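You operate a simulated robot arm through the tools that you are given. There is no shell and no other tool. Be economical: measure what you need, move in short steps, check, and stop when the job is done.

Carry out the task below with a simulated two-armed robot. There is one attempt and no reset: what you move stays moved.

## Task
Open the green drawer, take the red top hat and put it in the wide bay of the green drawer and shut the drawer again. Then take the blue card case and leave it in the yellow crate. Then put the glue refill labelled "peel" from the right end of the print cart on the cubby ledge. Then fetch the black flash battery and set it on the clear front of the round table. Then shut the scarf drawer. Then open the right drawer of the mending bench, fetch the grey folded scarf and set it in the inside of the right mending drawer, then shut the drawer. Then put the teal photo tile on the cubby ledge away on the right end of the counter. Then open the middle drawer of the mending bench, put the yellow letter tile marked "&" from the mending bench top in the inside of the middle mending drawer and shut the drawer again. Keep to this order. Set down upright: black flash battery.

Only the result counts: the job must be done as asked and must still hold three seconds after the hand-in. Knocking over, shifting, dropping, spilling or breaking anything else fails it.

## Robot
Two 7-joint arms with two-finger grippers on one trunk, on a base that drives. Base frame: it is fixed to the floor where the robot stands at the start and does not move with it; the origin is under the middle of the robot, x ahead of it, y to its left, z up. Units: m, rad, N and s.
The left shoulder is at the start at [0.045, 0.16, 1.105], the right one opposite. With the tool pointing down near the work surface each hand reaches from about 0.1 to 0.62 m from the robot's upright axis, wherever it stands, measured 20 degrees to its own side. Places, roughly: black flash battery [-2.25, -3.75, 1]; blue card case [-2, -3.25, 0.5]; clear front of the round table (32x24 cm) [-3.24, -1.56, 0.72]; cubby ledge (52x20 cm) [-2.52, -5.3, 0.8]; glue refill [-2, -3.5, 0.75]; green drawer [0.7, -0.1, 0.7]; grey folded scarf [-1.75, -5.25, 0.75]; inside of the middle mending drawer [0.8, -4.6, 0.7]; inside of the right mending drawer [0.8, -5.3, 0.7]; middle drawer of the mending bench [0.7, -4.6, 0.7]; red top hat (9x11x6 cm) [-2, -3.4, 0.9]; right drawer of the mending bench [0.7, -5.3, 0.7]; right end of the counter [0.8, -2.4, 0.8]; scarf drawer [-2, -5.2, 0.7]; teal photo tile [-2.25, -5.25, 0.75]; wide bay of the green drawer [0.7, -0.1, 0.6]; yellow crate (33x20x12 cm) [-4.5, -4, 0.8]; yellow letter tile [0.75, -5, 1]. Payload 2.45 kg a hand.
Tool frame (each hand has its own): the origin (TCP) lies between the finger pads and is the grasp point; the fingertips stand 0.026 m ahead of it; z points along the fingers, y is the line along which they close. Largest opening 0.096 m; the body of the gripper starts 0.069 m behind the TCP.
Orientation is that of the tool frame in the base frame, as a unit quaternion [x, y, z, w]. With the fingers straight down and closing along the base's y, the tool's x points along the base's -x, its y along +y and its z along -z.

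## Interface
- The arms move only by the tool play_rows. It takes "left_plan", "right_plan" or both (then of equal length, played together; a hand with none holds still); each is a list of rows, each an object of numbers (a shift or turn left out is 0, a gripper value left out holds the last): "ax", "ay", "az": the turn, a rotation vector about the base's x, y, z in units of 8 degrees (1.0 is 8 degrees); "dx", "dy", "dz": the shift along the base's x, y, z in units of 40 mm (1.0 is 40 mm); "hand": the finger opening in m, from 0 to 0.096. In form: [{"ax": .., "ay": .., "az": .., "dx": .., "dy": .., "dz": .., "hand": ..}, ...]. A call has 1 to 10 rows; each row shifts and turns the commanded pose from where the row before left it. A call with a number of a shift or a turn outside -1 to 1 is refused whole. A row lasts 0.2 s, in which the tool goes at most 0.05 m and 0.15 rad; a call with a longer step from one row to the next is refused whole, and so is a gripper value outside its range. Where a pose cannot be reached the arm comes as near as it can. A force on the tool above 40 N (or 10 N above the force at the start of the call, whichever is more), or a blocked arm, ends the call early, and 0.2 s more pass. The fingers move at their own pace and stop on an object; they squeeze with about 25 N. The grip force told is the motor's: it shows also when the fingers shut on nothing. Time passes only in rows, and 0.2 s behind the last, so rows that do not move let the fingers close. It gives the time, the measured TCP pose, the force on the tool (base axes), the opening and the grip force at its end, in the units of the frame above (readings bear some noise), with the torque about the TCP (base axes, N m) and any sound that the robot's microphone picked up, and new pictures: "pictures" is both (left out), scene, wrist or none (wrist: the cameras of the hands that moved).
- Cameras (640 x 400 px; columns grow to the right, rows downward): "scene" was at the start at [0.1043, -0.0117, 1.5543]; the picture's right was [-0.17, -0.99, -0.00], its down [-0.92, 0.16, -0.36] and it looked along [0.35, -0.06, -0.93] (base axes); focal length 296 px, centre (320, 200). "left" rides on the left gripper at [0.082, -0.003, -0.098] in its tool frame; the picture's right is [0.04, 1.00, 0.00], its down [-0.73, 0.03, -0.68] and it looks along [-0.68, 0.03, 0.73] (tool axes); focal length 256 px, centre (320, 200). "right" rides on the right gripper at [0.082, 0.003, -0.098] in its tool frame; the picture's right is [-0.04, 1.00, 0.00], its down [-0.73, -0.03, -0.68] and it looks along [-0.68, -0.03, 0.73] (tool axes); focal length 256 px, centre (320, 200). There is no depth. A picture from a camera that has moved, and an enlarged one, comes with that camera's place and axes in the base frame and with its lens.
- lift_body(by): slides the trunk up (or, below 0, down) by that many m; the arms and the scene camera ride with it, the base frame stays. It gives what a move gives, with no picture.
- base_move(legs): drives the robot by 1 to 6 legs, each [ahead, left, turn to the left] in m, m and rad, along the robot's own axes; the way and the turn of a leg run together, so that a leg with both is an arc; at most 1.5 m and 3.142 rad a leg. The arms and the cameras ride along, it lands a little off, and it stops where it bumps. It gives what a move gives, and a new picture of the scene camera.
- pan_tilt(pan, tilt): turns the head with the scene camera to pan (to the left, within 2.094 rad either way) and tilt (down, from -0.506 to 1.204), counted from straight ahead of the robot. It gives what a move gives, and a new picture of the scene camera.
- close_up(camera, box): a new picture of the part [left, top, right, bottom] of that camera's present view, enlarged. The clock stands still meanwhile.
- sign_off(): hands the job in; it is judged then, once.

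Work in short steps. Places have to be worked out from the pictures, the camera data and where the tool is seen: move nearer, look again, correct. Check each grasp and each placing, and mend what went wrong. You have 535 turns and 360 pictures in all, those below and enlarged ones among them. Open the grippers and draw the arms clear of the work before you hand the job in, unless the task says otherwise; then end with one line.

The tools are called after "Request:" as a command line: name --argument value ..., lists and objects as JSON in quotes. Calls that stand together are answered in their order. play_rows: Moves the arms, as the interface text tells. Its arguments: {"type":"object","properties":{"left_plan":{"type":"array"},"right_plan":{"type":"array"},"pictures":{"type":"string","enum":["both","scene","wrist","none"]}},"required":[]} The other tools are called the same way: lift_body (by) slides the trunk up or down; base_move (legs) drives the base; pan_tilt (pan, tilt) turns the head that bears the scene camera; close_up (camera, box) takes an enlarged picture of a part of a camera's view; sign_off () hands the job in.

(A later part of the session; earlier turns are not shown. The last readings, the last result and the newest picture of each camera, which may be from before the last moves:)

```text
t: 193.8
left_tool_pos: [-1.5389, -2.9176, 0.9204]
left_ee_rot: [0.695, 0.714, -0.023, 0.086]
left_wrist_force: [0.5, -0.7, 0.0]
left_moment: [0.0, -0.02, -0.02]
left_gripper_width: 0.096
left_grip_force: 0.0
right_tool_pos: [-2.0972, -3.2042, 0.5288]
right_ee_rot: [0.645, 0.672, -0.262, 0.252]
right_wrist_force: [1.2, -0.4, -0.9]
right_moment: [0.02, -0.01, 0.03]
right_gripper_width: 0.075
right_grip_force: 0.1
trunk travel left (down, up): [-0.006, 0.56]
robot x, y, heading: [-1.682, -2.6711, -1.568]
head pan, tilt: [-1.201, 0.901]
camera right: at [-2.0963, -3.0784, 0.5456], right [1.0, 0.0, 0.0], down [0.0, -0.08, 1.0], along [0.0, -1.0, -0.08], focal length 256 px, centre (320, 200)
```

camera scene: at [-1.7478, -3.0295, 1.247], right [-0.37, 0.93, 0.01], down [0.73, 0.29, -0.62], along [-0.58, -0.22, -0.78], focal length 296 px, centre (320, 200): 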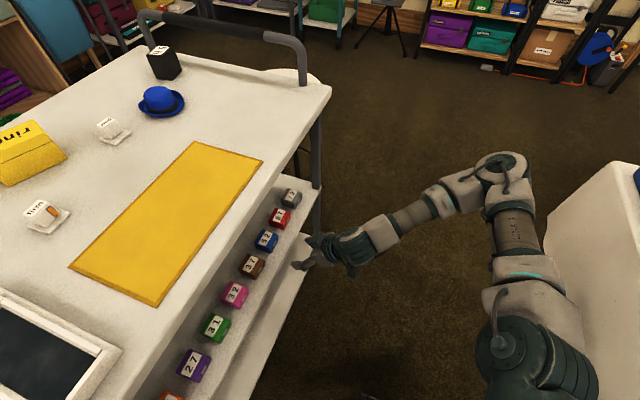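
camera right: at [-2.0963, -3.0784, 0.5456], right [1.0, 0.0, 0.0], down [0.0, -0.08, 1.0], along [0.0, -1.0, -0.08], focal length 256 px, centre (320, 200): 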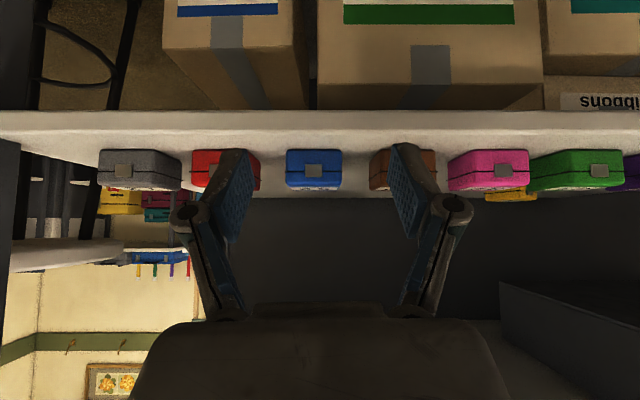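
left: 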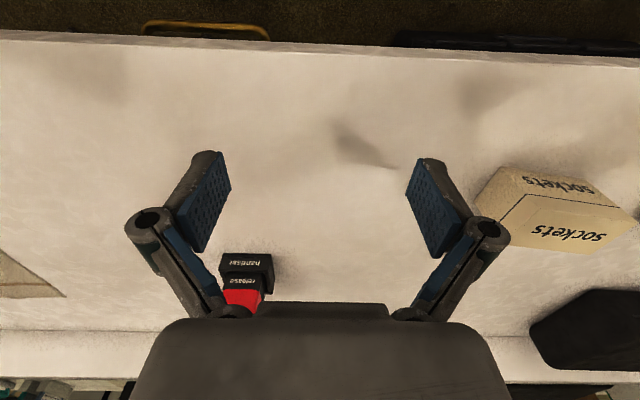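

Well aligned with the blue case (51 mm wide, ~23 mm gaps). Narrow to 62 mm, nudge, and approach to just before it.

Request:
play_rows --right_plan '[{"dx": -0.12, "dz": -0.2, "hand": 0.063}, {"dy": -0.8, "dz": -0.2}, {"dy": -0.8}, {}, {}]' --pictures "wrist"

```text
t: 195.0
left_tool_pos: [-1.539, -2.9178, 0.9213]
left_ee_rot: [0.694, 0.714, -0.022, 0.086]
left_wrist_force: [-0.9, 0.1, 0.0]
left_moment: [0.02, 0.0, 0.0]
left_gripper_width: 0.0959
left_grip_force: 0.1
right_tool_pos: [-2.1023, -3.2694, 0.5139]
right_ee_rot: [0.645, 0.673, -0.261, 0.251]
right_wrist_force: [-0.7, 0.7, 0.7]
right_moment: [0.02, -0.03, 0.02]
right_gripper_width: 0.0632
right_grip_force: 0.0
trunk travel left (down, up): [-0.006, 0.56]
robot x, y, heading: [-1.68, -2.6642, -1.563]
head pan, tilt: [-1.201, 0.901]
camera right: at [-2.1019, -3.143, 0.53], right [1.0, 0.0, 0.0], down [0.0, -0.08, 1.0], along [0.0, -1.0, -0.08], focal length 256 px, centre (320, 200)
```

right: 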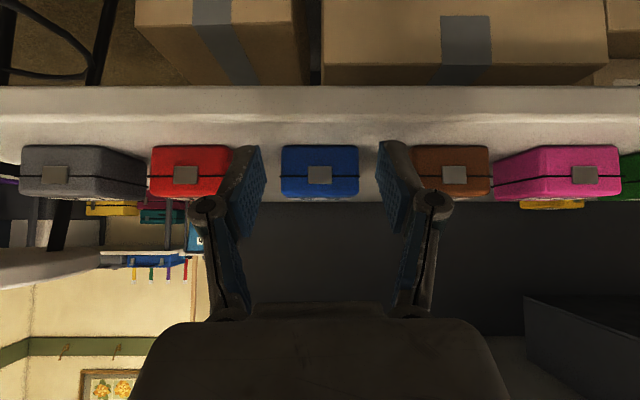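

Front face at y≈-3.325; still centred. Advance 7.5 cm and look.

Request:
play_rows --right_plan '[{"dy": -0.7, "dz": -0.05}, {"dy": -0.7}, {"dy": -0.5}]' --pictures "wrist"

```text
t: 195.8
left_tool_pos: [-1.5395, -2.9181, 0.9203]
left_ee_rot: [0.695, 0.714, -0.022, 0.086]
left_wrist_force: [0.2, 0.2, 0.5]
left_moment: [0.0, 0.03, 0.04]
left_gripper_width: 0.0961
left_grip_force: 0.2
right_tool_pos: [-2.1017, -3.3446, 0.5117]
right_ee_rot: [0.646, 0.672, -0.261, 0.251]
right_wrist_force: [0.0, -0.1, 0.3]
right_moment: [0.02, -0.01, -0.02]
right_gripper_width: 0.0631
right_grip_force: 0.1
trunk travel left (down, up): [-0.006, 0.56]
robot x, y, heading: [-1.6795, -2.6705, -1.567]
head pan, tilt: [-1.201, 0.901]
camera right: at [-2.1016, -3.2192, 0.5287], right [1.0, 0.0, 0.0], down [0.0, -0.08, 1.0], along [0.0, -1.0, -0.08], focal length 256 px, centre (320, 200)
```

right: 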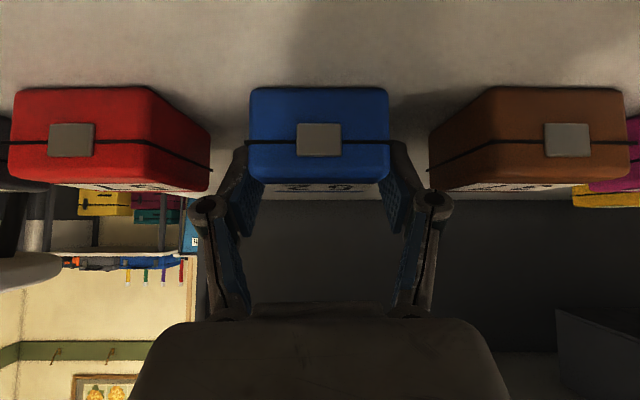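

Case is between the fingers. A little deeper, then close.

Request:
play_rows --right_plan '[{"dy": -0.3, "dz": -0.08}, {"hand": 0.0}, {}, {}, {}]' --pictures "wrist"

```text
t: 197.0
left_tool_pos: [-1.5395, -2.9193, 0.9202]
left_ee_rot: [0.694, 0.714, -0.021, 0.086]
left_wrist_force: [0.2, 0.2, -0.4]
left_moment: [0.0, 0.0, 0.01]
left_gripper_width: 0.0961
left_grip_force: 0.0
right_tool_pos: [-2.1021, -3.356, 0.5092]
right_ee_rot: [0.646, 0.672, -0.262, 0.251]
right_wrist_force: [0.9, 0.6, 0.4]
right_moment: [0.0, -0.01, -0.03]
right_gripper_width: 0.05
right_grip_force: 25.2
trunk travel left (down, up): [-0.006, 0.56]
robot x, y, heading: [-1.6802, -2.6684, -1.559]
head pan, tilt: [-1.201, 0.901]
camera right: at [-2.1012, -3.2305, 0.5257], right [1.0, 0.0, 0.0], down [0.0, -0.08, 1.0], along [0.0, -1.0, -0.08], focal length 256 px, centre (320, 200)
```

right: 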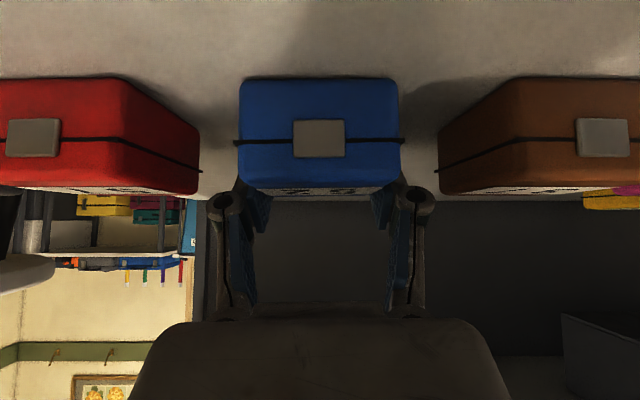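

Gripped (50 mm). Lift a little and withdraw toward me.

Request:
play_rows --right_plan '[{"dz": 0.4}, {"dz": 0.5}, {"dy": 0.7}, {"dy": 0.9}, {"dy": 0.9}, {"dy": 0.9}]' --pictures "wrist"

```text
t: 198.4
left_tool_pos: [-1.5377, -2.9186, 0.921]
left_ee_rot: [0.693, 0.715, -0.023, 0.087]
left_wrist_force: [0.5, -0.4, -1.0]
left_moment: [-0.02, 0.0, -0.04]
left_gripper_width: 0.0961
left_grip_force: 0.0
right_tool_pos: [-2.1, -3.2189, 0.5463]
right_ee_rot: [0.645, 0.672, -0.262, 0.252]
right_wrist_force: [-0.2, 0.2, 0.0]
right_moment: [0.0, -0.01, 0.04]
right_gripper_width: 0.05
right_grip_force: 25.1
trunk travel left (down, up): [-0.006, 0.56]
robot x, y, heading: [-1.6837, -2.6697, -1.566]
head pan, tilt: [-1.201, 0.901]
camera right: at [-2.0986, -3.0939, 0.5631], right [1.0, 0.0, 0.0], down [0.0, -0.08, 1.0], along [0.0, -1.0, -0.08], focal length 256 px, centre (320, 200)
```

right: 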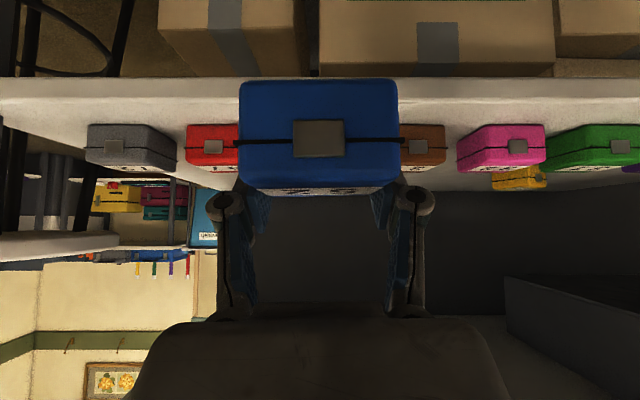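

Case clear of the shelf. Strafe left away from the table, back up, then raise the trunk.

Request:
base_move --legs '[[0, 0.55, 0], [-0.3, 0, 0]]'

Request:
lift_body --by 0.4

Request:
play_rows --right_plan '[{"ax": 1, "dz": 0.5, "dx": 0.4}, {"ax": 1, "dz": 0.7, "dx": 0.4}, {"ax": 1, "dz": 0.7, "dx": 0.4}, {"ax": 1, "dz": 0.7, "dx": 0.4}, {"ax": 1, "dz": 0.7, "dx": 0.4}, {"dz": 0.7}, {"dz": 0.7, "dy": -0.5}, {"dz": 0.5, "dy": -0.5}]' --left_plan '[{"dy": -0.9}, {"dy": -0.9}, {"dy": -0.9}, {"dy": -0.9}, {"dy": -0.9}, {"dy": -0.9}, {}, {}]' --pictures "scene"

```text
t: 203.3
left_tool_pos: [-0.9863, -2.6081, 0.9213]
left_ee_rot: [0.693, 0.715, -0.022, 0.086]
left_wrist_force: [-0.4, 0.1, -0.3]
left_moment: [-0.02, 0.03, 0.02]
left_gripper_width: 0.0961
left_grip_force: 0.1
right_tool_pos: [-1.5464, -2.9125, 0.5461]
right_ee_rot: [0.645, 0.673, -0.261, 0.251]
right_wrist_force: [-0.6, 0.2, -0.4]
right_moment: [0.03, -0.02, -0.01]
right_gripper_width: 0.0504
right_grip_force: 24.8
trunk travel left (down, up): [-0.006, 0.56]
robot x, y, heading: [-1.127, -2.3614, -1.563]
head pan, tilt: [-1.201, 0.901]
camera scene: at [-1.1999, -2.7211, 1.2469], right [-0.37, 0.93, 0.0], down [0.73, 0.29, -0.62], along [-0.57, -0.23, -0.79], focal length 296 px, centre (320, 200)
```

scene: 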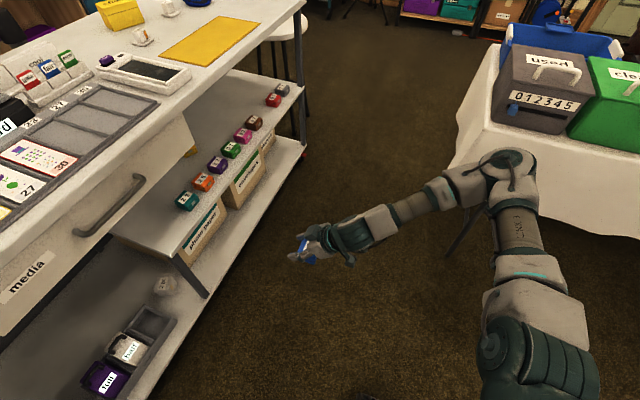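

```text
t: 207.1
left_tool_pos: [-0.9858, -2.6057, 1.3221]
left_ee_rot: [0.692, 0.716, -0.024, 0.088]
left_wrist_force: [-1.4, -1.0, 0.7]
left_moment: [-0.04, -0.02, 0.0]
left_gripper_width: 0.0958
left_grip_force: 0.2
right_tool_pos: [-1.5457, -2.9121, 0.9476]
right_ee_rot: [0.644, 0.673, -0.263, 0.253]
right_wrist_force: [0.9, 0.2, -0.8]
right_moment: [0.01, 0.04, 0.0]
right_gripper_width: 0.0503
right_grip_force: 24.9
trunk travel left (down, up): [-0.406, 0.16]
robot x, y, heading: [-1.1252, -2.3608, -1.558]
head pan, tilt: [-1.201, 0.901]
```

```text
t: 208.9
left_tool_pos: [-0.9843, -2.8245, 1.3204]
left_ee_rot: [0.692, 0.716, -0.025, 0.087]
left_wrist_force: [-0.3, -0.2, -0.4]
left_moment: [-0.01, 0.03, 0.01]
left_gripper_width: 0.0958
left_grip_force: 0.0
right_tool_pos: [-1.4638, -2.9536, 1.1563]
right_ee_rot: [0.69, 0.723, -0.018, 0.016]
right_wrist_force: [0.8, 0.6, 0.0]
right_moment: [0.03, 0.0, 0.01]
right_gripper_width: 0.0505
right_grip_force: 25.1
trunk travel left (down, up): [-0.406, 0.16]
robot x, y, heading: [-1.1286, -2.3576, -1.56]
head pan, tilt: [-1.201, 0.901]
camera scene: at [-1.2003, -2.3861, 1.7061], right [-0.37, 0.93, 0.0], down [0.73, 0.29, -0.62], along [-0.58, -0.23, -0.79], focal length 296 px, centre (320, 200)
```

scene: 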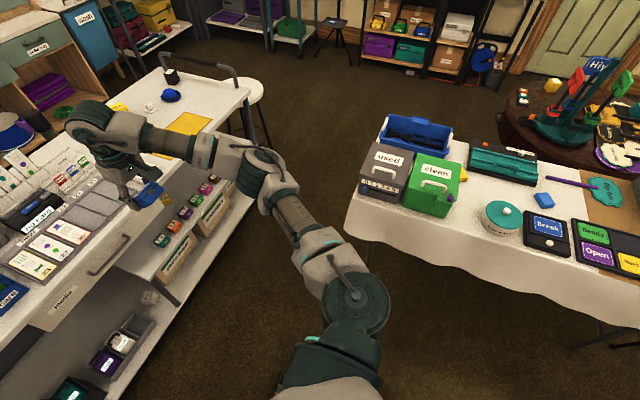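

Measured: table end y≈-2.54, cart front edge y≈-3.2 (base can go lower under the overhang). I'll drive to y≈-2.88 and strafe through that gap, trunk high.

Request:
lift_body --by 0.06

Request:
base_move --legs '[[0.5, 0, -0.01], [0, -0.6, 0]]'

```text
t: 209.9
left_tool_pos: [-0.9855, -2.8219, 1.382]
left_ee_rot: [0.693, 0.715, -0.024, 0.087]
left_wrist_force: [-0.4, 0.2, -0.1]
left_moment: [-0.04, -0.03, 0.01]
left_gripper_width: 0.0958
left_grip_force: 0.0
right_tool_pos: [-1.4652, -2.9526, 1.2165]
right_ee_rot: [0.69, 0.723, -0.016, 0.017]
right_wrist_force: [-0.5, -0.9, -0.8]
right_moment: [0.01, 0.01, 0.0]
right_gripper_width: 0.0501
right_grip_force: 24.8
trunk travel left (down, up): [-0.466, 0.1]
robot x, y, heading: [-1.131, -2.3602, -1.561]
head pan, tilt: [-1.201, 0.901]
```

```text
t: 215.8
left_tool_pos: [-1.5555, -3.328, 1.3796]
left_ee_rot: [0.694, 0.714, -0.028, 0.083]
left_wrist_force: [-0.2, 0.2, -0.7]
left_moment: [0.01, -0.01, 0.01]
left_gripper_width: 0.0959
left_grip_force: 0.0
right_tool_pos: [-2.0371, -3.457, 1.2216]
right_ee_rot: [0.691, 0.722, -0.022, 0.013]
right_wrist_force: [-0.2, -0.8, -0.5]
right_moment: [-0.01, -0.02, -0.04]
right_gripper_width: 0.0501
right_grip_force: 24.7
trunk travel left (down, up): [-0.466, 0.1]
robot x, y, heading: [-1.7109, -2.8654, -1.566]
head pan, tilt: [-1.201, 0.901]
camera scene: at [-1.764, -2.8827, 1.7669], right [-0.37, 0.93, 0.01], down [0.72, 0.29, -0.63], along [-0.59, -0.23, -0.78], focal length 296 px, centre (320, 200)
```

scene: 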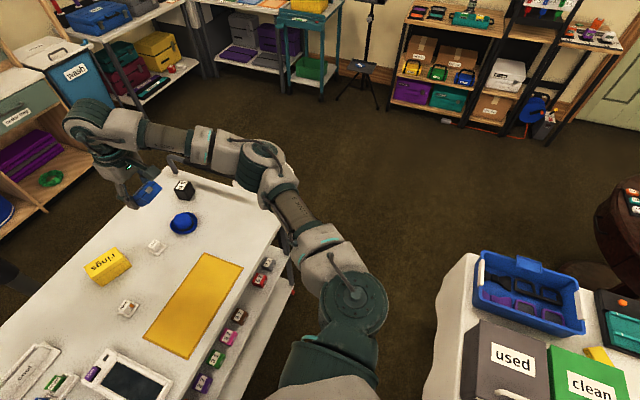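

Gap looks passable. Strafe on.

Request:
base_move --legs '[[0, -0.5, 0]]'

```text
t: 218.8
left_tool_pos: [-2.0664, -3.3254, 1.3821]
left_ee_rot: [0.697, 0.711, -0.03, 0.085]
left_wrist_force: [-0.1, -0.6, 0.1]
left_moment: [0.04, -0.03, 0.02]
left_gripper_width: 0.0959
left_grip_force: 0.0
right_tool_pos: [-2.5491, -3.4499, 1.2228]
right_ee_rot: [0.695, 0.718, -0.021, 0.016]
right_wrist_force: [-0.5, 0.1, -0.8]
right_moment: [0.0, -0.02, -0.03]
right_gripper_width: 0.0503
right_grip_force: 25.4
trunk travel left (down, up): [-0.466, 0.1]
robot x, y, heading: [-2.2189, -2.861, -1.576]
head pan, tilt: [-1.201, 0.901]
camera scene: at [-2.2714, -2.8827, 1.7667], right [-0.36, 0.93, 0.01], down [0.73, 0.28, -0.63], along [-0.59, -0.22, -0.78], focal length 296 px, centre (320, 200)
```

scene: 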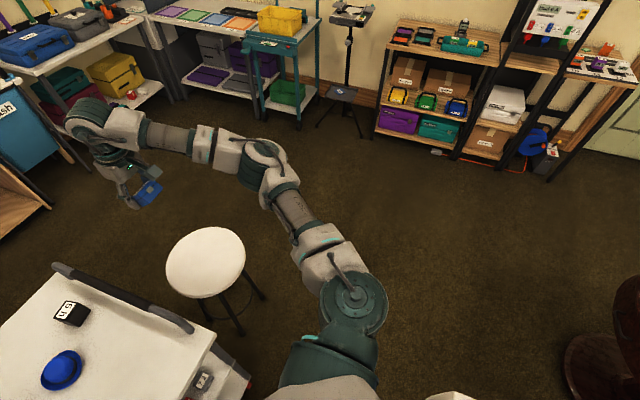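

Clear. Continue to x≈-3.05, then turn toward the crate (heading ≈ -2.47).

Request:
base_move --legs '[[0, -0.85, 0], [0, 0, -0.9]]'

Request:
pan_tilt --pan 0 --tilt 0.6

```text
t: 225.6
left_tool_pos: [-3.3351, -3.2562, 1.3859]
left_ee_rot: [0.937, 0.337, -0.063, 0.068]
left_wrist_force: [-0.1, 0.0, -0.2]
left_moment: [0.01, 0.04, 0.04]
left_gripper_width: 0.096
left_grip_force: 0.0
right_tool_pos: [-3.733, -2.9561, 1.2226]
right_ee_rot: [0.938, 0.345, -0.027, 0.009]
right_wrist_force: [-0.4, 0.6, -1.2]
right_moment: [-0.03, 0.02, -0.03]
right_gripper_width: 0.0502
right_grip_force: 25.2
trunk travel left (down, up): [-0.466, 0.1]
robot x, y, heading: [-3.0665, -2.8596, -2.477]
head pan, tilt: [-1.201, 0.901]
camera scene: at [-3.1212, -2.82, 1.7662], right [0.51, 0.86, 0.0], down [0.68, -0.4, -0.62], along [-0.53, 0.32, -0.78], focal length 296 px, centre (320, 200)
```

scene: 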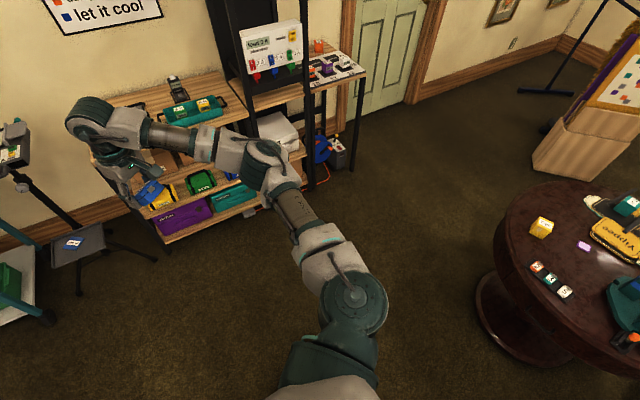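

```text
t: 227.0
left_tool_pos: [-3.3348, -3.2481, 1.3879]
left_ee_rot: [0.936, 0.337, -0.064, 0.071]
left_wrist_force: [0.4, -0.6, -0.6]
left_moment: [-0.01, 0.01, 0.03]
left_gripper_width: 0.0963
left_grip_force: 0.0
right_tool_pos: [-3.7339, -2.9505, 1.224]
right_ee_rot: [0.938, 0.345, -0.027, 0.011]
right_wrist_force: [0.2, 1.1, -0.7]
right_moment: [0.0, -0.01, 0.01]
right_gripper_width: 0.0503
right_grip_force: 25.0
trunk travel left (down, up): [-0.466, 0.1]
robot x, y, heading: [-3.0669, -2.8581, -2.473]
head pan, tilt: [0.0, 0.6]
camera scene: at [-3.1319, -2.9051, 1.7906], right [-0.62, 0.79, 0.0], down [0.45, 0.35, -0.82], along [-0.64, -0.51, -0.57], focal length 296 px, centre (320, 200)
```

scene: 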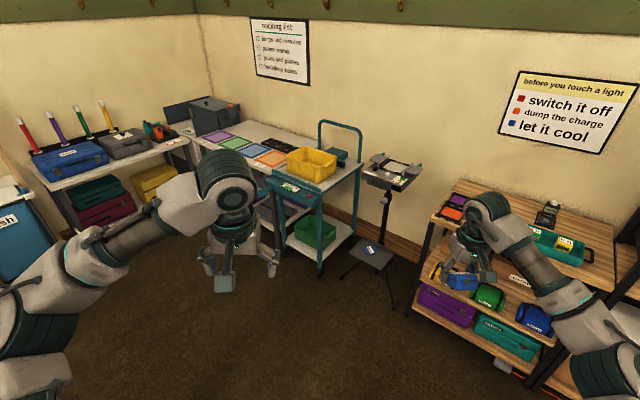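

Crate at about (-4.48,-4.05) on a teal cart whose front edge is x≈-4.39. I'll turn to face -x, strafe to y≈-4.17, then approach.

Request:
base_move --legs '[[0, 0, -0.669], [0, 1.3, 0], [0.55, 0, 0]]'

Request:
pan_tilt --pan -0.2 --tilt 0.85

```text
t: 238.1
left_tool_pos: [-4.0607, -4.3034, 1.3874]
left_ee_rot: [0.995, 0.012, -0.085, 0.044]
left_wrist_force: [0.1, -0.7, -0.2]
left_moment: [-0.01, 0.01, -0.05]
left_gripper_width: 0.0963
left_grip_force: 0.1
right_tool_pos: [-4.1903, -3.8212, 1.225]
right_ee_rot: [0.999, 0.019, -0.029, -0.001]
right_wrist_force: [0.4, 0.1, -0.6]
right_moment: [0.01, 0.0, -0.02]
right_gripper_width: 0.0502
right_grip_force: 25.1
trunk travel left (down, up): [-0.466, 0.1]
robot x, y, heading: [-3.6123, -4.1594, -3.141]
head pan, tilt: [0.0, 0.6]
camera scene: at [-3.688, -4.1641, 1.7908], right [0.0, 1.0, 0.0], down [0.57, 0.0, -0.82], along [-0.82, 0.0, -0.57], focal length 296 px, centre (320, 200)
```

scene: 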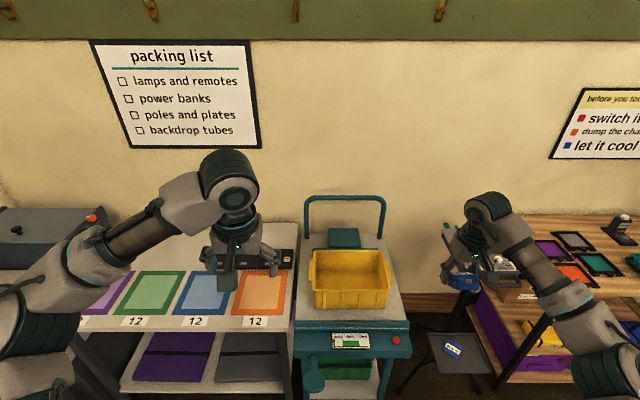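

```text
t: 238.8
left_tool_pos: [-4.0583, -4.3041, 1.3882]
left_ee_rot: [0.995, 0.013, -0.086, 0.045]
left_wrist_force: [-0.3, 0.2, 0.3]
left_moment: [-0.01, -0.01, 0.0]
left_gripper_width: 0.0959
left_grip_force: 0.1
right_tool_pos: [-4.1867, -3.8214, 1.2258]
right_ee_rot: [0.999, 0.019, -0.03, 0.001]
right_wrist_force: [0.2, -0.4, -1.4]
right_moment: [0.01, -0.01, -0.01]
right_gripper_width: 0.0501
right_grip_force: 25.0
trunk travel left (down, up): [-0.466, 0.1]
robot x, y, heading: [-3.6137, -4.1643, -3.14]
head pan, tilt: [-0.201, 0.85]
camera scene: at [-3.6791, -4.1474, 1.7698], right [0.2, 0.98, 0.0], down [0.74, -0.15, -0.66], along [-0.64, 0.13, -0.75], focal length 296 px, centre (320, 200)
```

scene: 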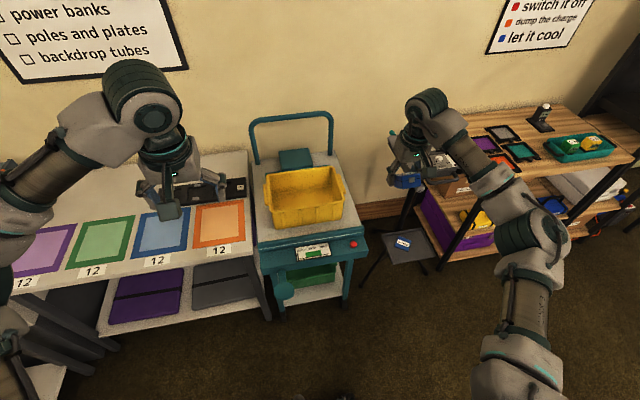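

Crate centre ≈(-4.52,-4.04). Shift the right hand to y≈-4.04 and drive 0.33 m ahead.

Request:
play_rows --right_plan '[{"dy": -0.9}, {"dy": -0.9}, {"dy": -0.9}, {"dy": -0.9}, {"dy": -0.9}, {"dy": -0.9}]' --pictures "none"

Request:
base_move --legs '[[0.33, 0, 0]]'

Request:
close_up --camera "right" --box '[0, 0, 640, 400]'

```text
t: 240.2
left_tool_pos: [-4.0581, -4.3024, 1.3889]
left_ee_rot: [0.995, 0.013, -0.086, 0.045]
left_wrist_force: [0.6, 0.2, -1.7]
left_moment: [0.04, -0.02, 0.01]
left_gripper_width: 0.0959
left_grip_force: 0.0
right_tool_pos: [-4.1902, -4.0389, 1.2271]
right_ee_rot: [0.999, 0.018, -0.03, 0.0]
right_wrist_force: [0.0, 0.0, -0.1]
right_moment: [0.01, 0.02, 0.05]
right_gripper_width: 0.0505
right_grip_force: 24.7
trunk travel left (down, up): [-0.466, 0.1]
robot x, y, heading: [-3.6099, -4.1603, -3.139]
head pan, tilt: [-0.201, 0.85]
```

```text
t: 242.4
left_tool_pos: [-4.3889, -4.3001, 1.3896]
left_ee_rot: [0.995, 0.011, -0.086, 0.044]
left_wrist_force: [0.4, 0.8, 0.3]
left_moment: [-0.02, -0.03, 0.01]
left_gripper_width: 0.0958
left_grip_force: 0.1
right_tool_pos: [-4.5199, -4.0355, 1.2286]
right_ee_rot: [0.999, 0.018, -0.031, 0.0]
right_wrist_force: [0.4, 0.1, -0.9]
right_moment: [-0.02, 0.03, -0.03]
right_gripper_width: 0.0502
right_grip_force: 25.5
trunk travel left (down, up): [-0.466, 0.1]
robot x, y, heading: [-3.9489, -4.1585, 3.14]
head pan, tilt: [-0.201, 0.85]
camera scene: at [-4.0085, -4.1454, 1.77], right [0.2, 0.98, 0.0], down [0.74, -0.15, -0.66], along [-0.65, 0.13, -0.75], focal length 296 px, centre (320, 200)
```

scene: 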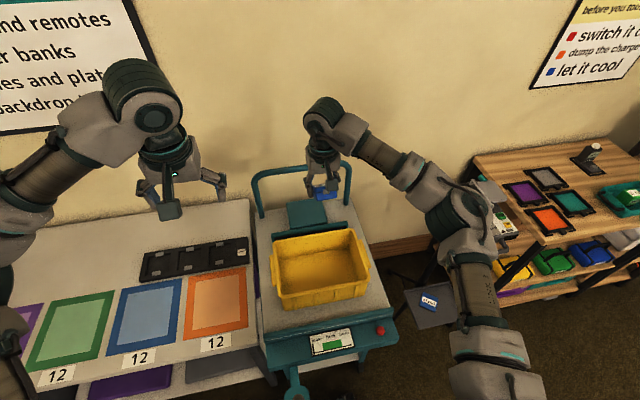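

```text
1.00 times, centred on (320, 200) of right (not enlarged: the box is as wide or as high as the picture)
camera zoom: at [-4.432, -4.0363, 1.3202], right [0.0, -1.0, 0.0], down [-0.69, 0.0, 0.72], along [-0.72, 0.0, -0.69], focal length 256 px, centre (320, 200)
```

zoom: 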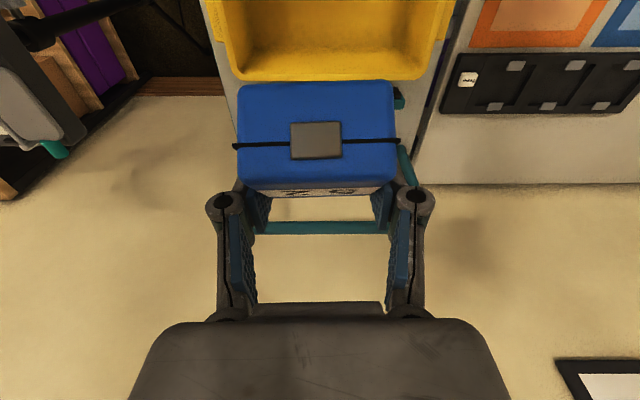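

The right elbow is near the small tripod tray. I'll shift the base a bit left (desk clear) and lower with the arm only, watching the elbow.

Request:
base_move --legs '[[-0.03, 0.14, 0]]'

Request:
play_rows --right_plan '[{"dy": 0.7, "dx": -0.2}, {"dy": 0.7, "dx": -0.2}, {"dy": 0.7, "dx": -0.2}, {"dy": 0.7}, {"dy": 0.6}, {"dz": -0.8}, {"dz": -0.8}, {"dz": -0.8}]' --pictures "none"

Request:
pan_tilt --pan -0.6 --tilt 0.85

```text
t: 243.8
left_tool_pos: [-4.3599, -4.3754, 1.3945]
left_ee_rot: [0.994, 0.007, -0.088, 0.064]
left_wrist_force: [0.7, 0.8, -1.1]
left_moment: [-0.02, 0.12, -0.03]
left_gripper_width: 0.0961
left_grip_force: 0.0
right_tool_pos: [-4.491, -4.117, 1.2211]
right_ee_rot: [0.999, 0.015, -0.032, 0.019]
right_wrist_force: [-1.1, 1.4, -1.1]
right_moment: [-0.15, -0.15, 0.03]
right_gripper_width: 0.05
right_grip_force: 24.6
trunk travel left (down, up): [-0.466, 0.1]
robot x, y, heading: [-3.9189, -4.2945, 3.14]
head pan, tilt: [-0.201, 0.85]
camera scene: at [-3.984, -4.2113, 1.7679], right [0.2, 0.98, -0.03], down [0.74, -0.18, -0.65], along [-0.64, 0.11, -0.76], focal length 296 px, centre (320, 200)
```

scene: 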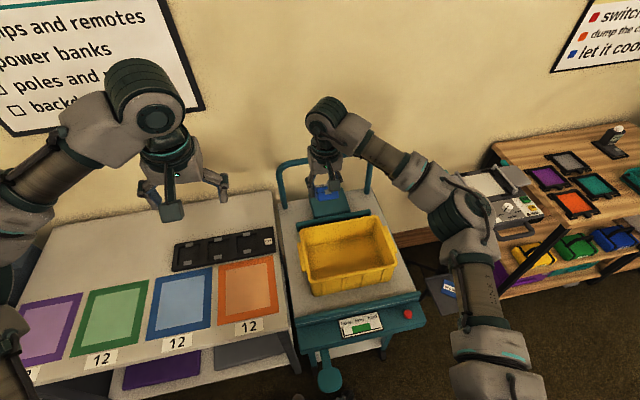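

```text
t: 245.8
left_tool_pos: [-4.3486, -4.3563, 1.3992]
left_ee_rot: [0.994, 0.004, -0.092, 0.067]
left_wrist_force: [1.1, 0.7, -0.1]
left_moment: [-0.14, 0.14, -0.01]
left_gripper_width: 0.096
left_grip_force: 0.0
right_tool_pos: [-4.507, -3.9655, 1.123]
right_ee_rot: [0.999, 0.009, -0.035, 0.019]
right_wrist_force: [0.5, 2.2, -0.9]
right_moment: [-0.15, 0.03, -0.02]
right_gripper_width: 0.0504
right_grip_force: 24.3
trunk travel left (down, up): [-0.466, 0.1]
robot x, y, heading: [-3.9132, -4.2782, 3.138]
head pan, tilt: [-0.201, 0.85]
stopped in row 8 (right hand): the arm was blocked; the commanded pose is now the measured one
```

```text
t: 246.7
left_tool_pos: [-4.3482, -4.3504, 1.3987]
left_ee_rot: [0.993, 0.004, -0.092, 0.067]
left_wrist_force: [0.5, 0.5, -0.3]
left_moment: [-0.03, 0.13, -0.01]
left_gripper_width: 0.0961
left_grip_force: 0.0
right_tool_pos: [-4.5069, -3.9601, 1.1233]
right_ee_rot: [0.999, 0.01, -0.036, 0.021]
right_wrist_force: [0.4, 1.2, -1.0]
right_moment: [-0.01, 0.03, 0.0]
right_gripper_width: 0.0501
right_grip_force: 24.4
trunk travel left (down, up): [-0.466, 0.1]
robot x, y, heading: [-3.9201, -4.2783, 3.144]
head pan, tilt: [-0.6, 0.85]
camera scene: at [-3.9702, -4.1813, 1.7678], right [0.57, 0.82, -0.02], down [0.62, -0.44, -0.65], along [-0.54, 0.35, -0.76], focal length 296 px, centre (320, 200)
```

scene: 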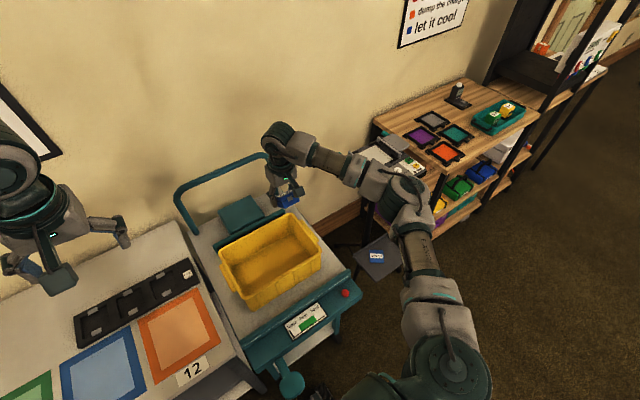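

The trunk leans after strafing; wait for it to settle.

Request:
play_rows --right_plan '[{}, {}, {}, {}, {}, {}, {}, {}, {}, {}]' --pictures "none"

Request:
play_rows --right_plan '[{}, {}, {}, {}, {}, {}, {}, {}, {}, {}]' --pictures "scene"

```text
t: 248.9
left_tool_pos: [-4.3486, -4.4103, 1.3956]
left_ee_rot: [0.994, 0.007, -0.093, 0.05]
left_wrist_force: [0.1, 0.6, -0.3]
left_moment: [0.01, -0.02, -0.01]
left_gripper_width: 0.0961
left_grip_force: 0.1
right_tool_pos: [-4.5065, -4.0136, 1.1337]
right_ee_rot: [0.999, 0.014, -0.036, 0.003]
right_wrist_force: [0.5, -0.7, -0.6]
right_moment: [0.02, 0.0, 0.01]
right_gripper_width: 0.0504
right_grip_force: 25.3
trunk travel left (down, up): [-0.466, 0.1]
robot x, y, heading: [-3.9138, -4.2877, 3.142]
head pan, tilt: [-0.6, 0.85]
```

```text
t: 251.3
left_tool_pos: [-4.3428, -4.3851, 1.4003]
left_ee_rot: [0.994, 0.007, -0.094, 0.06]
left_wrist_force: [1.0, 1.6, -0.1]
left_moment: [-0.07, 0.03, 0.01]
left_gripper_width: 0.0961
left_grip_force: 0.1
right_tool_pos: [-4.5042, -3.9918, 1.131]
right_ee_rot: [0.999, 0.013, -0.037, 0.015]
right_wrist_force: [0.2, 0.7, -0.2]
right_moment: [-0.08, -0.01, 0.03]
right_gripper_width: 0.0504
right_grip_force: 25.2
trunk travel left (down, up): [-0.466, 0.1]
robot x, y, heading: [-3.9137, -4.2921, 3.14]
head pan, tilt: [-0.6, 0.85]
stopped in row 10 (right hand): the arm was blocked; the commanded pose is now the measured one
camera scene: at [-3.9716, -4.2587, 1.7701], right [0.57, 0.82, 0.01], down [0.62, -0.42, -0.66], along [-0.54, 0.38, -0.75], focal length 296 px, centre (320, 200)
```

scene: 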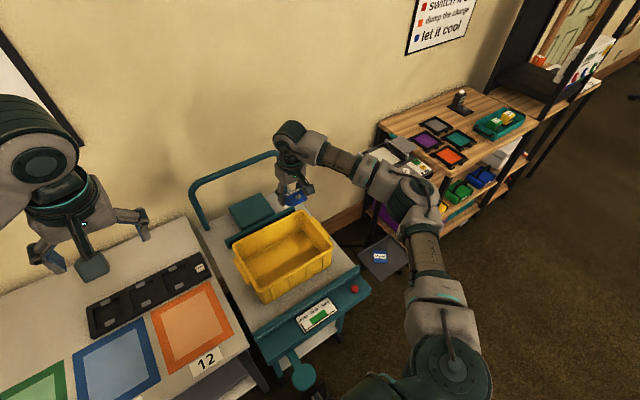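

Elbow clears the tripod device. Lower the hand into the crate with the arm.

Request:
play_rows --right_plan '[{"dy": -0.8, "dz": -0.3}, {"dz": -0.8}, {"dz": -0.8}, {"dz": -0.8}]' --pictures "both"

```text
t: 252.5
left_tool_pos: [-4.3389, -4.3264, 1.4045]
left_ee_rot: [0.992, 0.003, -0.096, 0.079]
left_wrist_force: [1.2, 1.6, -0.7]
left_moment: [-0.17, 0.15, -0.02]
left_gripper_width: 0.0959
left_grip_force: 0.0
right_tool_pos: [-4.4992, -3.9784, 1.0139]
right_ee_rot: [0.999, 0.009, -0.039, 0.03]
right_wrist_force: [-0.8, 3.1, -0.7]
right_moment: [-0.19, 0.06, 0.04]
right_gripper_width: 0.05
right_grip_force: 25.0
trunk travel left (down, up): [-0.466, 0.1]
robot x, y, heading: [-3.9151, -4.2778, 3.14]
head pan, tilt: [-0.6, 0.85]
stopped in row 4 (right hand): the arm was blocked; the commanded pose is now the measured one
camera scene: at [-3.9703, -4.1735, 1.767], right [0.57, 0.82, -0.03], down [0.62, -0.45, -0.64], along [-0.54, 0.35, -0.77], focal length 296 px, centre (320, 200)
camera right: at [-4.4098, -3.9746, 1.1045], right [-0.02, -1.0, 0.06], down [-0.68, 0.06, 0.73], along [-0.73, -0.03, -0.68], focal length 256 px, centre (320, 200)
```

scene: 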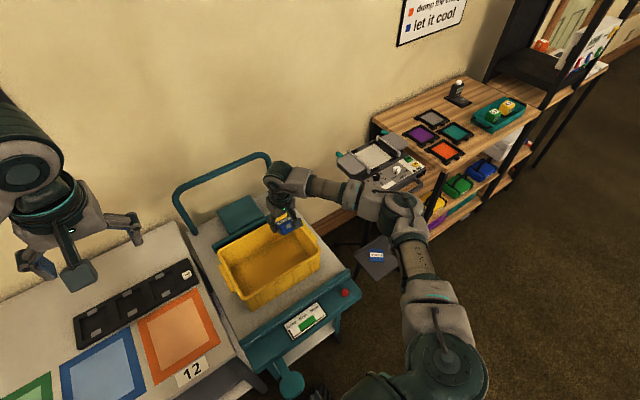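
right: 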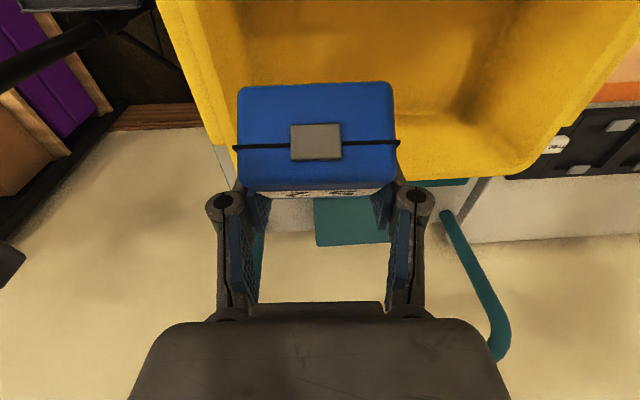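

Elbow is around z 1.25, clear of the tripod; the "blocks" come from sway. Continue: shift -y and lower.

Request:
play_rows --right_plan '[{"dy": -0.9, "dz": -0.2, "dx": -0.3}, {"dy": -0.6, "dz": -0.4}, {"dz": -0.8}, {"dz": -0.8}, {"dz": -0.5}]' --pictures "wrist"

```text
t: 253.7
left_tool_pos: [-4.3407, -4.391, 1.4008]
left_ee_rot: [0.994, 0.007, -0.096, 0.059]
left_wrist_force: [-0.6, 1.1, -0.3]
left_moment: [0.01, -0.09, 0.02]
left_gripper_width: 0.0959
left_grip_force: 0.1
right_tool_pos: [-4.5112, -4.0881, 0.9165]
right_ee_rot: [0.999, 0.013, -0.041, 0.011]
right_wrist_force: [0.9, -0.8, -0.6]
right_moment: [0.02, 0.01, 0.0]
right_gripper_width: 0.0506
right_grip_force: 25.2
trunk travel left (down, up): [-0.466, 0.1]
robot x, y, heading: [-3.9138, -4.2877, 3.135]
head pan, tilt: [-0.6, 0.85]
camera right: at [-4.4219, -4.0879, 1.0075], right [-0.01, -1.0, 0.02], down [-0.68, 0.03, 0.73], along [-0.73, -0.01, -0.68], focal length 256 px, centre (320, 200)
```

right: 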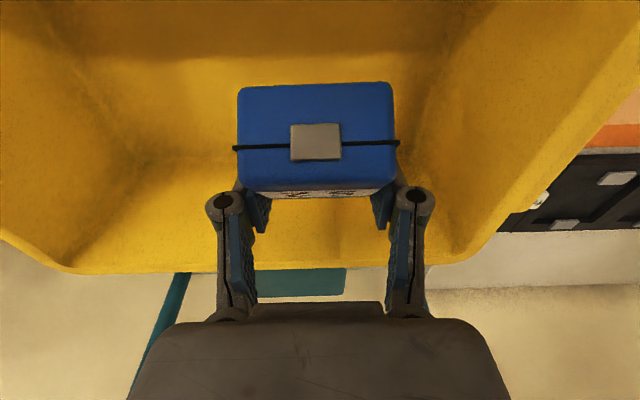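

Inside the crate. Lower a bit more until touching, then release.

Request:
play_rows --right_plan '[{"dz": -0.5}, {"dz": -0.5}, {"dz": -0.3}]' --pictures "wrist"

```text
t: 254.5
left_tool_pos: [-4.3389, -4.3413, 1.4033]
left_ee_rot: [0.993, 0.005, -0.096, 0.074]
left_wrist_force: [0.9, 1.9, -0.8]
left_moment: [-0.08, 0.05, -0.03]
left_gripper_width: 0.0961
left_grip_force: 0.1
right_tool_pos: [-4.5106, -4.0534, 0.8583]
right_ee_rot: [0.999, 0.011, -0.039, 0.025]
right_wrist_force: [-0.4, 1.4, -1.3]
right_moment: [-0.05, 0.08, 0.03]
right_gripper_width: 0.0506
right_grip_force: 26.0
trunk travel left (down, up): [-0.466, 0.1]
robot x, y, heading: [-3.9145, -4.2828, 3.137]
head pan, tilt: [-0.6, 0.85]
camera right: at [-4.4222, -4.0516, 0.9486], right [-0.02, -1.0, 0.05], down [-0.68, 0.05, 0.73], along [-0.73, -0.02, -0.68], focal length 256 px, centre (320, 200)
```

right: 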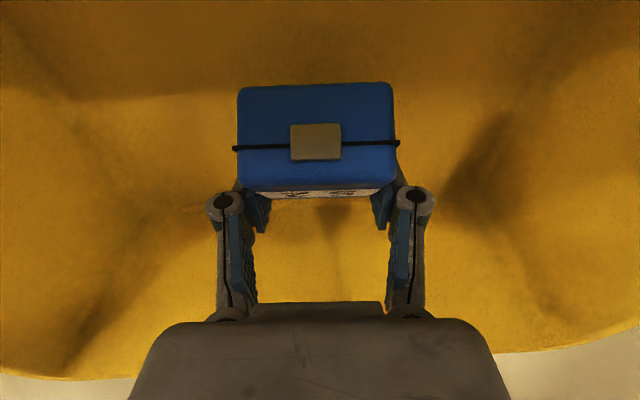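

Request:
play_rows --right_plan '[{"dz": -0.3}, {"dz": -0.3}]' --pictures "none"

Request:
play_rows --right_plan '[{"hand": 0.075}, {}, {}]' --pictures "wrist"

```text
t: 255.1
left_tool_pos: [-4.3399, -4.3639, 1.4019]
left_ee_rot: [0.993, 0.009, -0.096, 0.066]
left_wrist_force: [0.0, 0.1, -0.4]
left_moment: [-0.02, 0.01, 0.0]
left_gripper_width: 0.096
left_grip_force: 0.0
right_tool_pos: [-4.5123, -4.0648, 0.8372]
right_ee_rot: [0.999, 0.01, -0.039, 0.018]
right_wrist_force: [-0.7, 0.3, -0.2]
right_moment: [-0.04, -0.03, 0.0]
right_gripper_width: 0.0502
right_grip_force: 25.0
trunk travel left (down, up): [-0.466, 0.1]
robot x, y, heading: [-3.9166, -4.2823, 3.135]
head pan, tilt: [-0.6, 0.85]
```

```text
t: 256.1
left_tool_pos: [-4.3342, -4.3314, 1.4058]
left_ee_rot: [0.992, 0.006, -0.098, 0.079]
left_wrist_force: [1.0, 1.5, -1.2]
left_moment: [-0.14, 0.07, 0.02]
left_gripper_width: 0.0959
left_grip_force: 0.0
right_tool_pos: [-4.5102, -4.0503, 0.8345]
right_ee_rot: [0.999, 0.01, -0.04, 0.032]
right_wrist_force: [0.1, 1.9, 0.0]
right_moment: [-0.22, 0.02, -0.03]
right_gripper_width: 0.0752
right_grip_force: 0.1
trunk travel left (down, up): [-0.466, 0.1]
robot x, y, heading: [-3.9123, -4.2898, 3.14]
head pan, tilt: [-0.6, 0.85]
stopped in row 3 (right hand): the arm was blocked; the commanded pose is now the measured one
camera right: at [-4.4192, -4.0455, 0.925], right [-0.02, -1.0, 0.07], down [-0.68, 0.06, 0.73], along [-0.74, -0.03, -0.68], focal length 256 px, centre (320, 200)
```

right: 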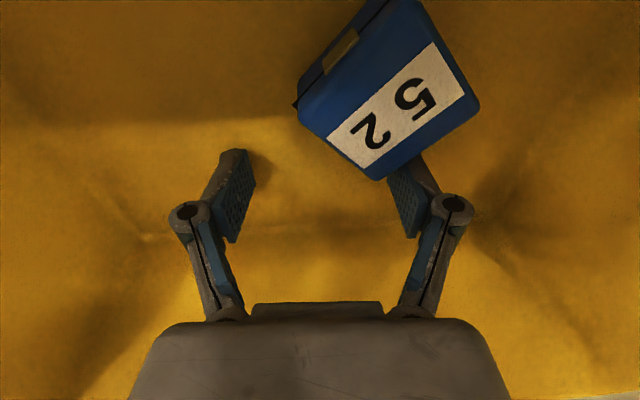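

Released in the crate. Lift the hand out.

Request:
play_rows --right_plan '[{"dz": 0.8}, {"dz": 0.9}, {"dz": 0.9}, {"dz": 0.9}, {"dz": 0.9}, {"dz": 0.9}, {"dz": 0.9}]' --pictures "wrist"

```text
t: 257.9
left_tool_pos: [-4.3306, -4.3617, 1.4052]
left_ee_rot: [0.992, 0.01, -0.099, 0.072]
left_wrist_force: [0.0, 0.6, 0.0]
left_moment: [-0.04, 0.01, 0.0]
left_gripper_width: 0.0962
left_grip_force: 0.1
right_tool_pos: [-4.5061, -4.0712, 1.0875]
right_ee_rot: [0.999, 0.014, -0.043, 0.027]
right_wrist_force: [-0.2, 0.3, 0.3]
right_moment: [-0.09, -0.02, -0.01]
right_gripper_width: 0.0748
right_grip_force: 0.0
trunk travel left (down, up): [-0.466, 0.1]
robot x, y, heading: [-3.9115, -4.2986, 3.141]
head pan, tilt: [-0.6, 0.85]
stopped in row 7 (right hand): the arm was blocked; the commanded pose is now the measured one
camera right: at [-4.4162, -4.0678, 1.1787], right [-0.01, -1.0, 0.05], down [-0.67, 0.05, 0.74], along [-0.74, -0.03, -0.67], focal length 256 px, centre (320, 200)
```

right: 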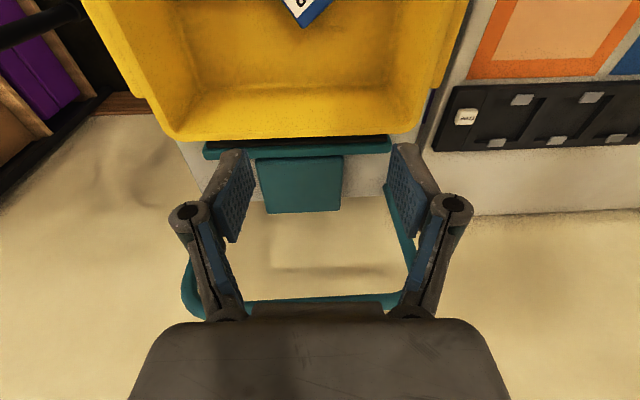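

Case rests in the crate. Raise the hand, back away along -y≈-4.29, moving in +x.

Request:
play_rows --right_plan '[{"dz": 0.9}, {"dz": 0.9}, {"dz": 0.9}]' --pictures "none"

Request:
base_move --legs '[[-0.7, 0, 0]]'

Request:
pan_tilt --pan 2.0 --tilt 0.6

Request:
pan_tilt --pan -2.0 --tilt 0.6

```text
t: 258.9
left_tool_pos: [-4.3263, -4.3368, 1.4088]
left_ee_rot: [0.991, 0.011, -0.099, 0.084]
left_wrist_force: [0.5, 1.2, -0.1]
left_moment: [-0.1, 0.07, 0.0]
left_gripper_width: 0.0961
left_grip_force: 0.0
right_tool_pos: [-4.5033, -4.0495, 1.1932]
right_ee_rot: [0.998, 0.015, -0.044, 0.037]
right_wrist_force: [0.6, 1.5, -0.5]
right_moment: [-0.16, 0.03, -0.01]
right_gripper_width: 0.0747
right_grip_force: 0.0
trunk travel left (down, up): [-0.466, 0.1]
robot x, y, heading: [-3.9153, -4.2973, 3.143]
head pan, tilt: [-0.6, 0.85]
stopped in row 3 (right hand): the arm was blocked; the commanded pose is now the measured one
```

```text
t: 262.7
left_tool_pos: [-3.6237, -4.3261, 1.4092]
left_ee_rot: [0.991, 0.009, -0.1, 0.084]
left_wrist_force: [1.6, 0.5, 0.2]
left_moment: [-0.04, 0.11, -0.03]
left_gripper_width: 0.0961
left_grip_force: 0.0
right_tool_pos: [-3.8023, -4.04, 1.1936]
right_ee_rot: [0.998, 0.014, -0.045, 0.04]
right_wrist_force: [-0.2, 1.2, 0.5]
right_moment: [-0.06, -0.03, 0.0]
right_gripper_width: 0.075
right_grip_force: 0.1
trunk travel left (down, up): [-0.466, 0.1]
robot x, y, heading: [-3.2162, -4.2991, 3.137]
head pan, tilt: [-0.6, 0.85]
camera scene: at [-3.27, -4.2456, 1.7696], right [0.57, 0.82, 0.0], down [0.62, -0.43, -0.66], along [-0.54, 0.37, -0.75], focal length 296 px, centre (320, 200)
```

scene: 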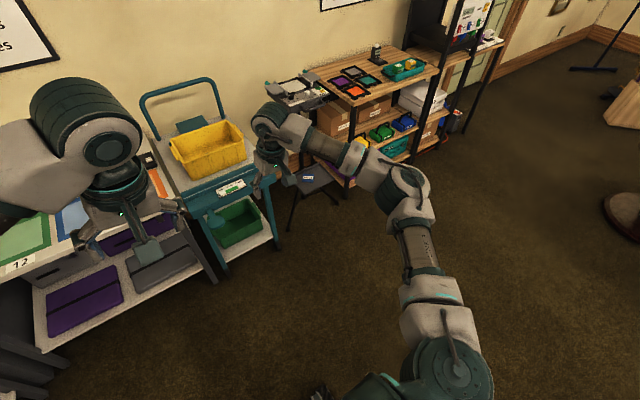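

```text
t: 265.0
left_tool_pos: [-3.6194, -4.3209, 1.4106]
left_ee_rot: [0.991, 0.01, -0.102, 0.088]
left_wrist_force: [-0.1, 0.2, 0.0]
left_moment: [-0.07, 0.04, -0.02]
left_gripper_width: 0.096
left_grip_force: 0.2
right_tool_pos: [-3.7973, -4.0367, 1.1933]
right_ee_rot: [0.998, 0.015, -0.047, 0.039]
right_wrist_force: [0.0, 0.3, 0.8]
right_moment: [-0.03, 0.02, 0.05]
right_gripper_width: 0.0749
right_grip_force: 0.0
trunk travel left (down, up): [-0.466, 0.1]
robot x, y, heading: [-3.2167, -4.297, 3.137]
head pan, tilt: [2.0, 0.6]
camera scene: at [-3.1705, -4.3258, 1.7919], right [-0.91, -0.41, 0.01], down [-0.23, 0.49, -0.84], along [0.35, -0.77, -0.54], focal length 296 px, centre (320, 200)
```

scene: 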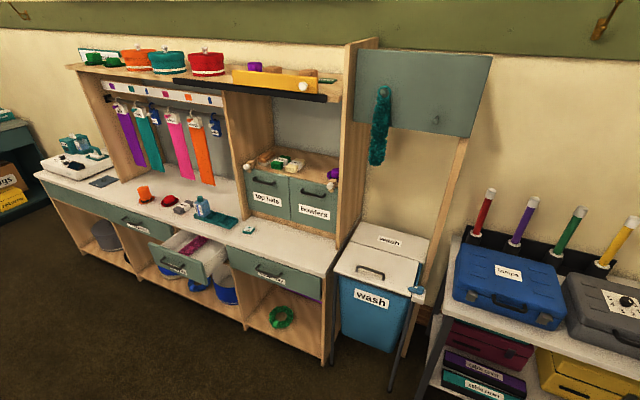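

```text
t: 268.3
left_tool_pos: [-3.6221, -4.3957, 1.4094]
left_ee_rot: [0.993, 0.014, -0.1, 0.063]
left_wrist_force: [-2.1, -2.9, 0.9]
left_moment: [0.25, -0.28, -0.04]
left_gripper_width: 0.0959
left_grip_force: 0.1
right_tool_pos: [-3.7993, -4.1002, 1.2056]
right_ee_rot: [0.999, 0.018, -0.046, 0.018]
right_wrist_force: [-0.5, -3.6, 1.1]
right_moment: [0.28, -0.04, -0.01]
right_gripper_width: 0.0749
right_grip_force: 0.0
trunk travel left (down, up): [-0.466, 0.1]
robot x, y, heading: [-3.2157, -4.3098, 3.137]
head pan, tilt: [-2.0, 0.6]
camera scene: at [-3.1706, -4.3057, 1.7929], right [0.91, -0.42, -0.01], down [-0.23, -0.47, -0.85], along [0.35, 0.77, -0.53], focal length 296 px, centre (320, 200)
```

scene: 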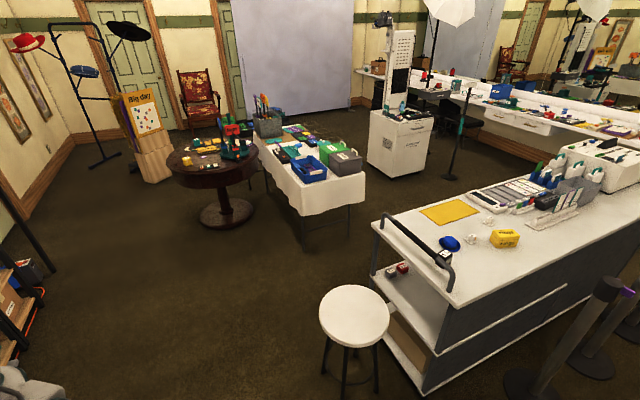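

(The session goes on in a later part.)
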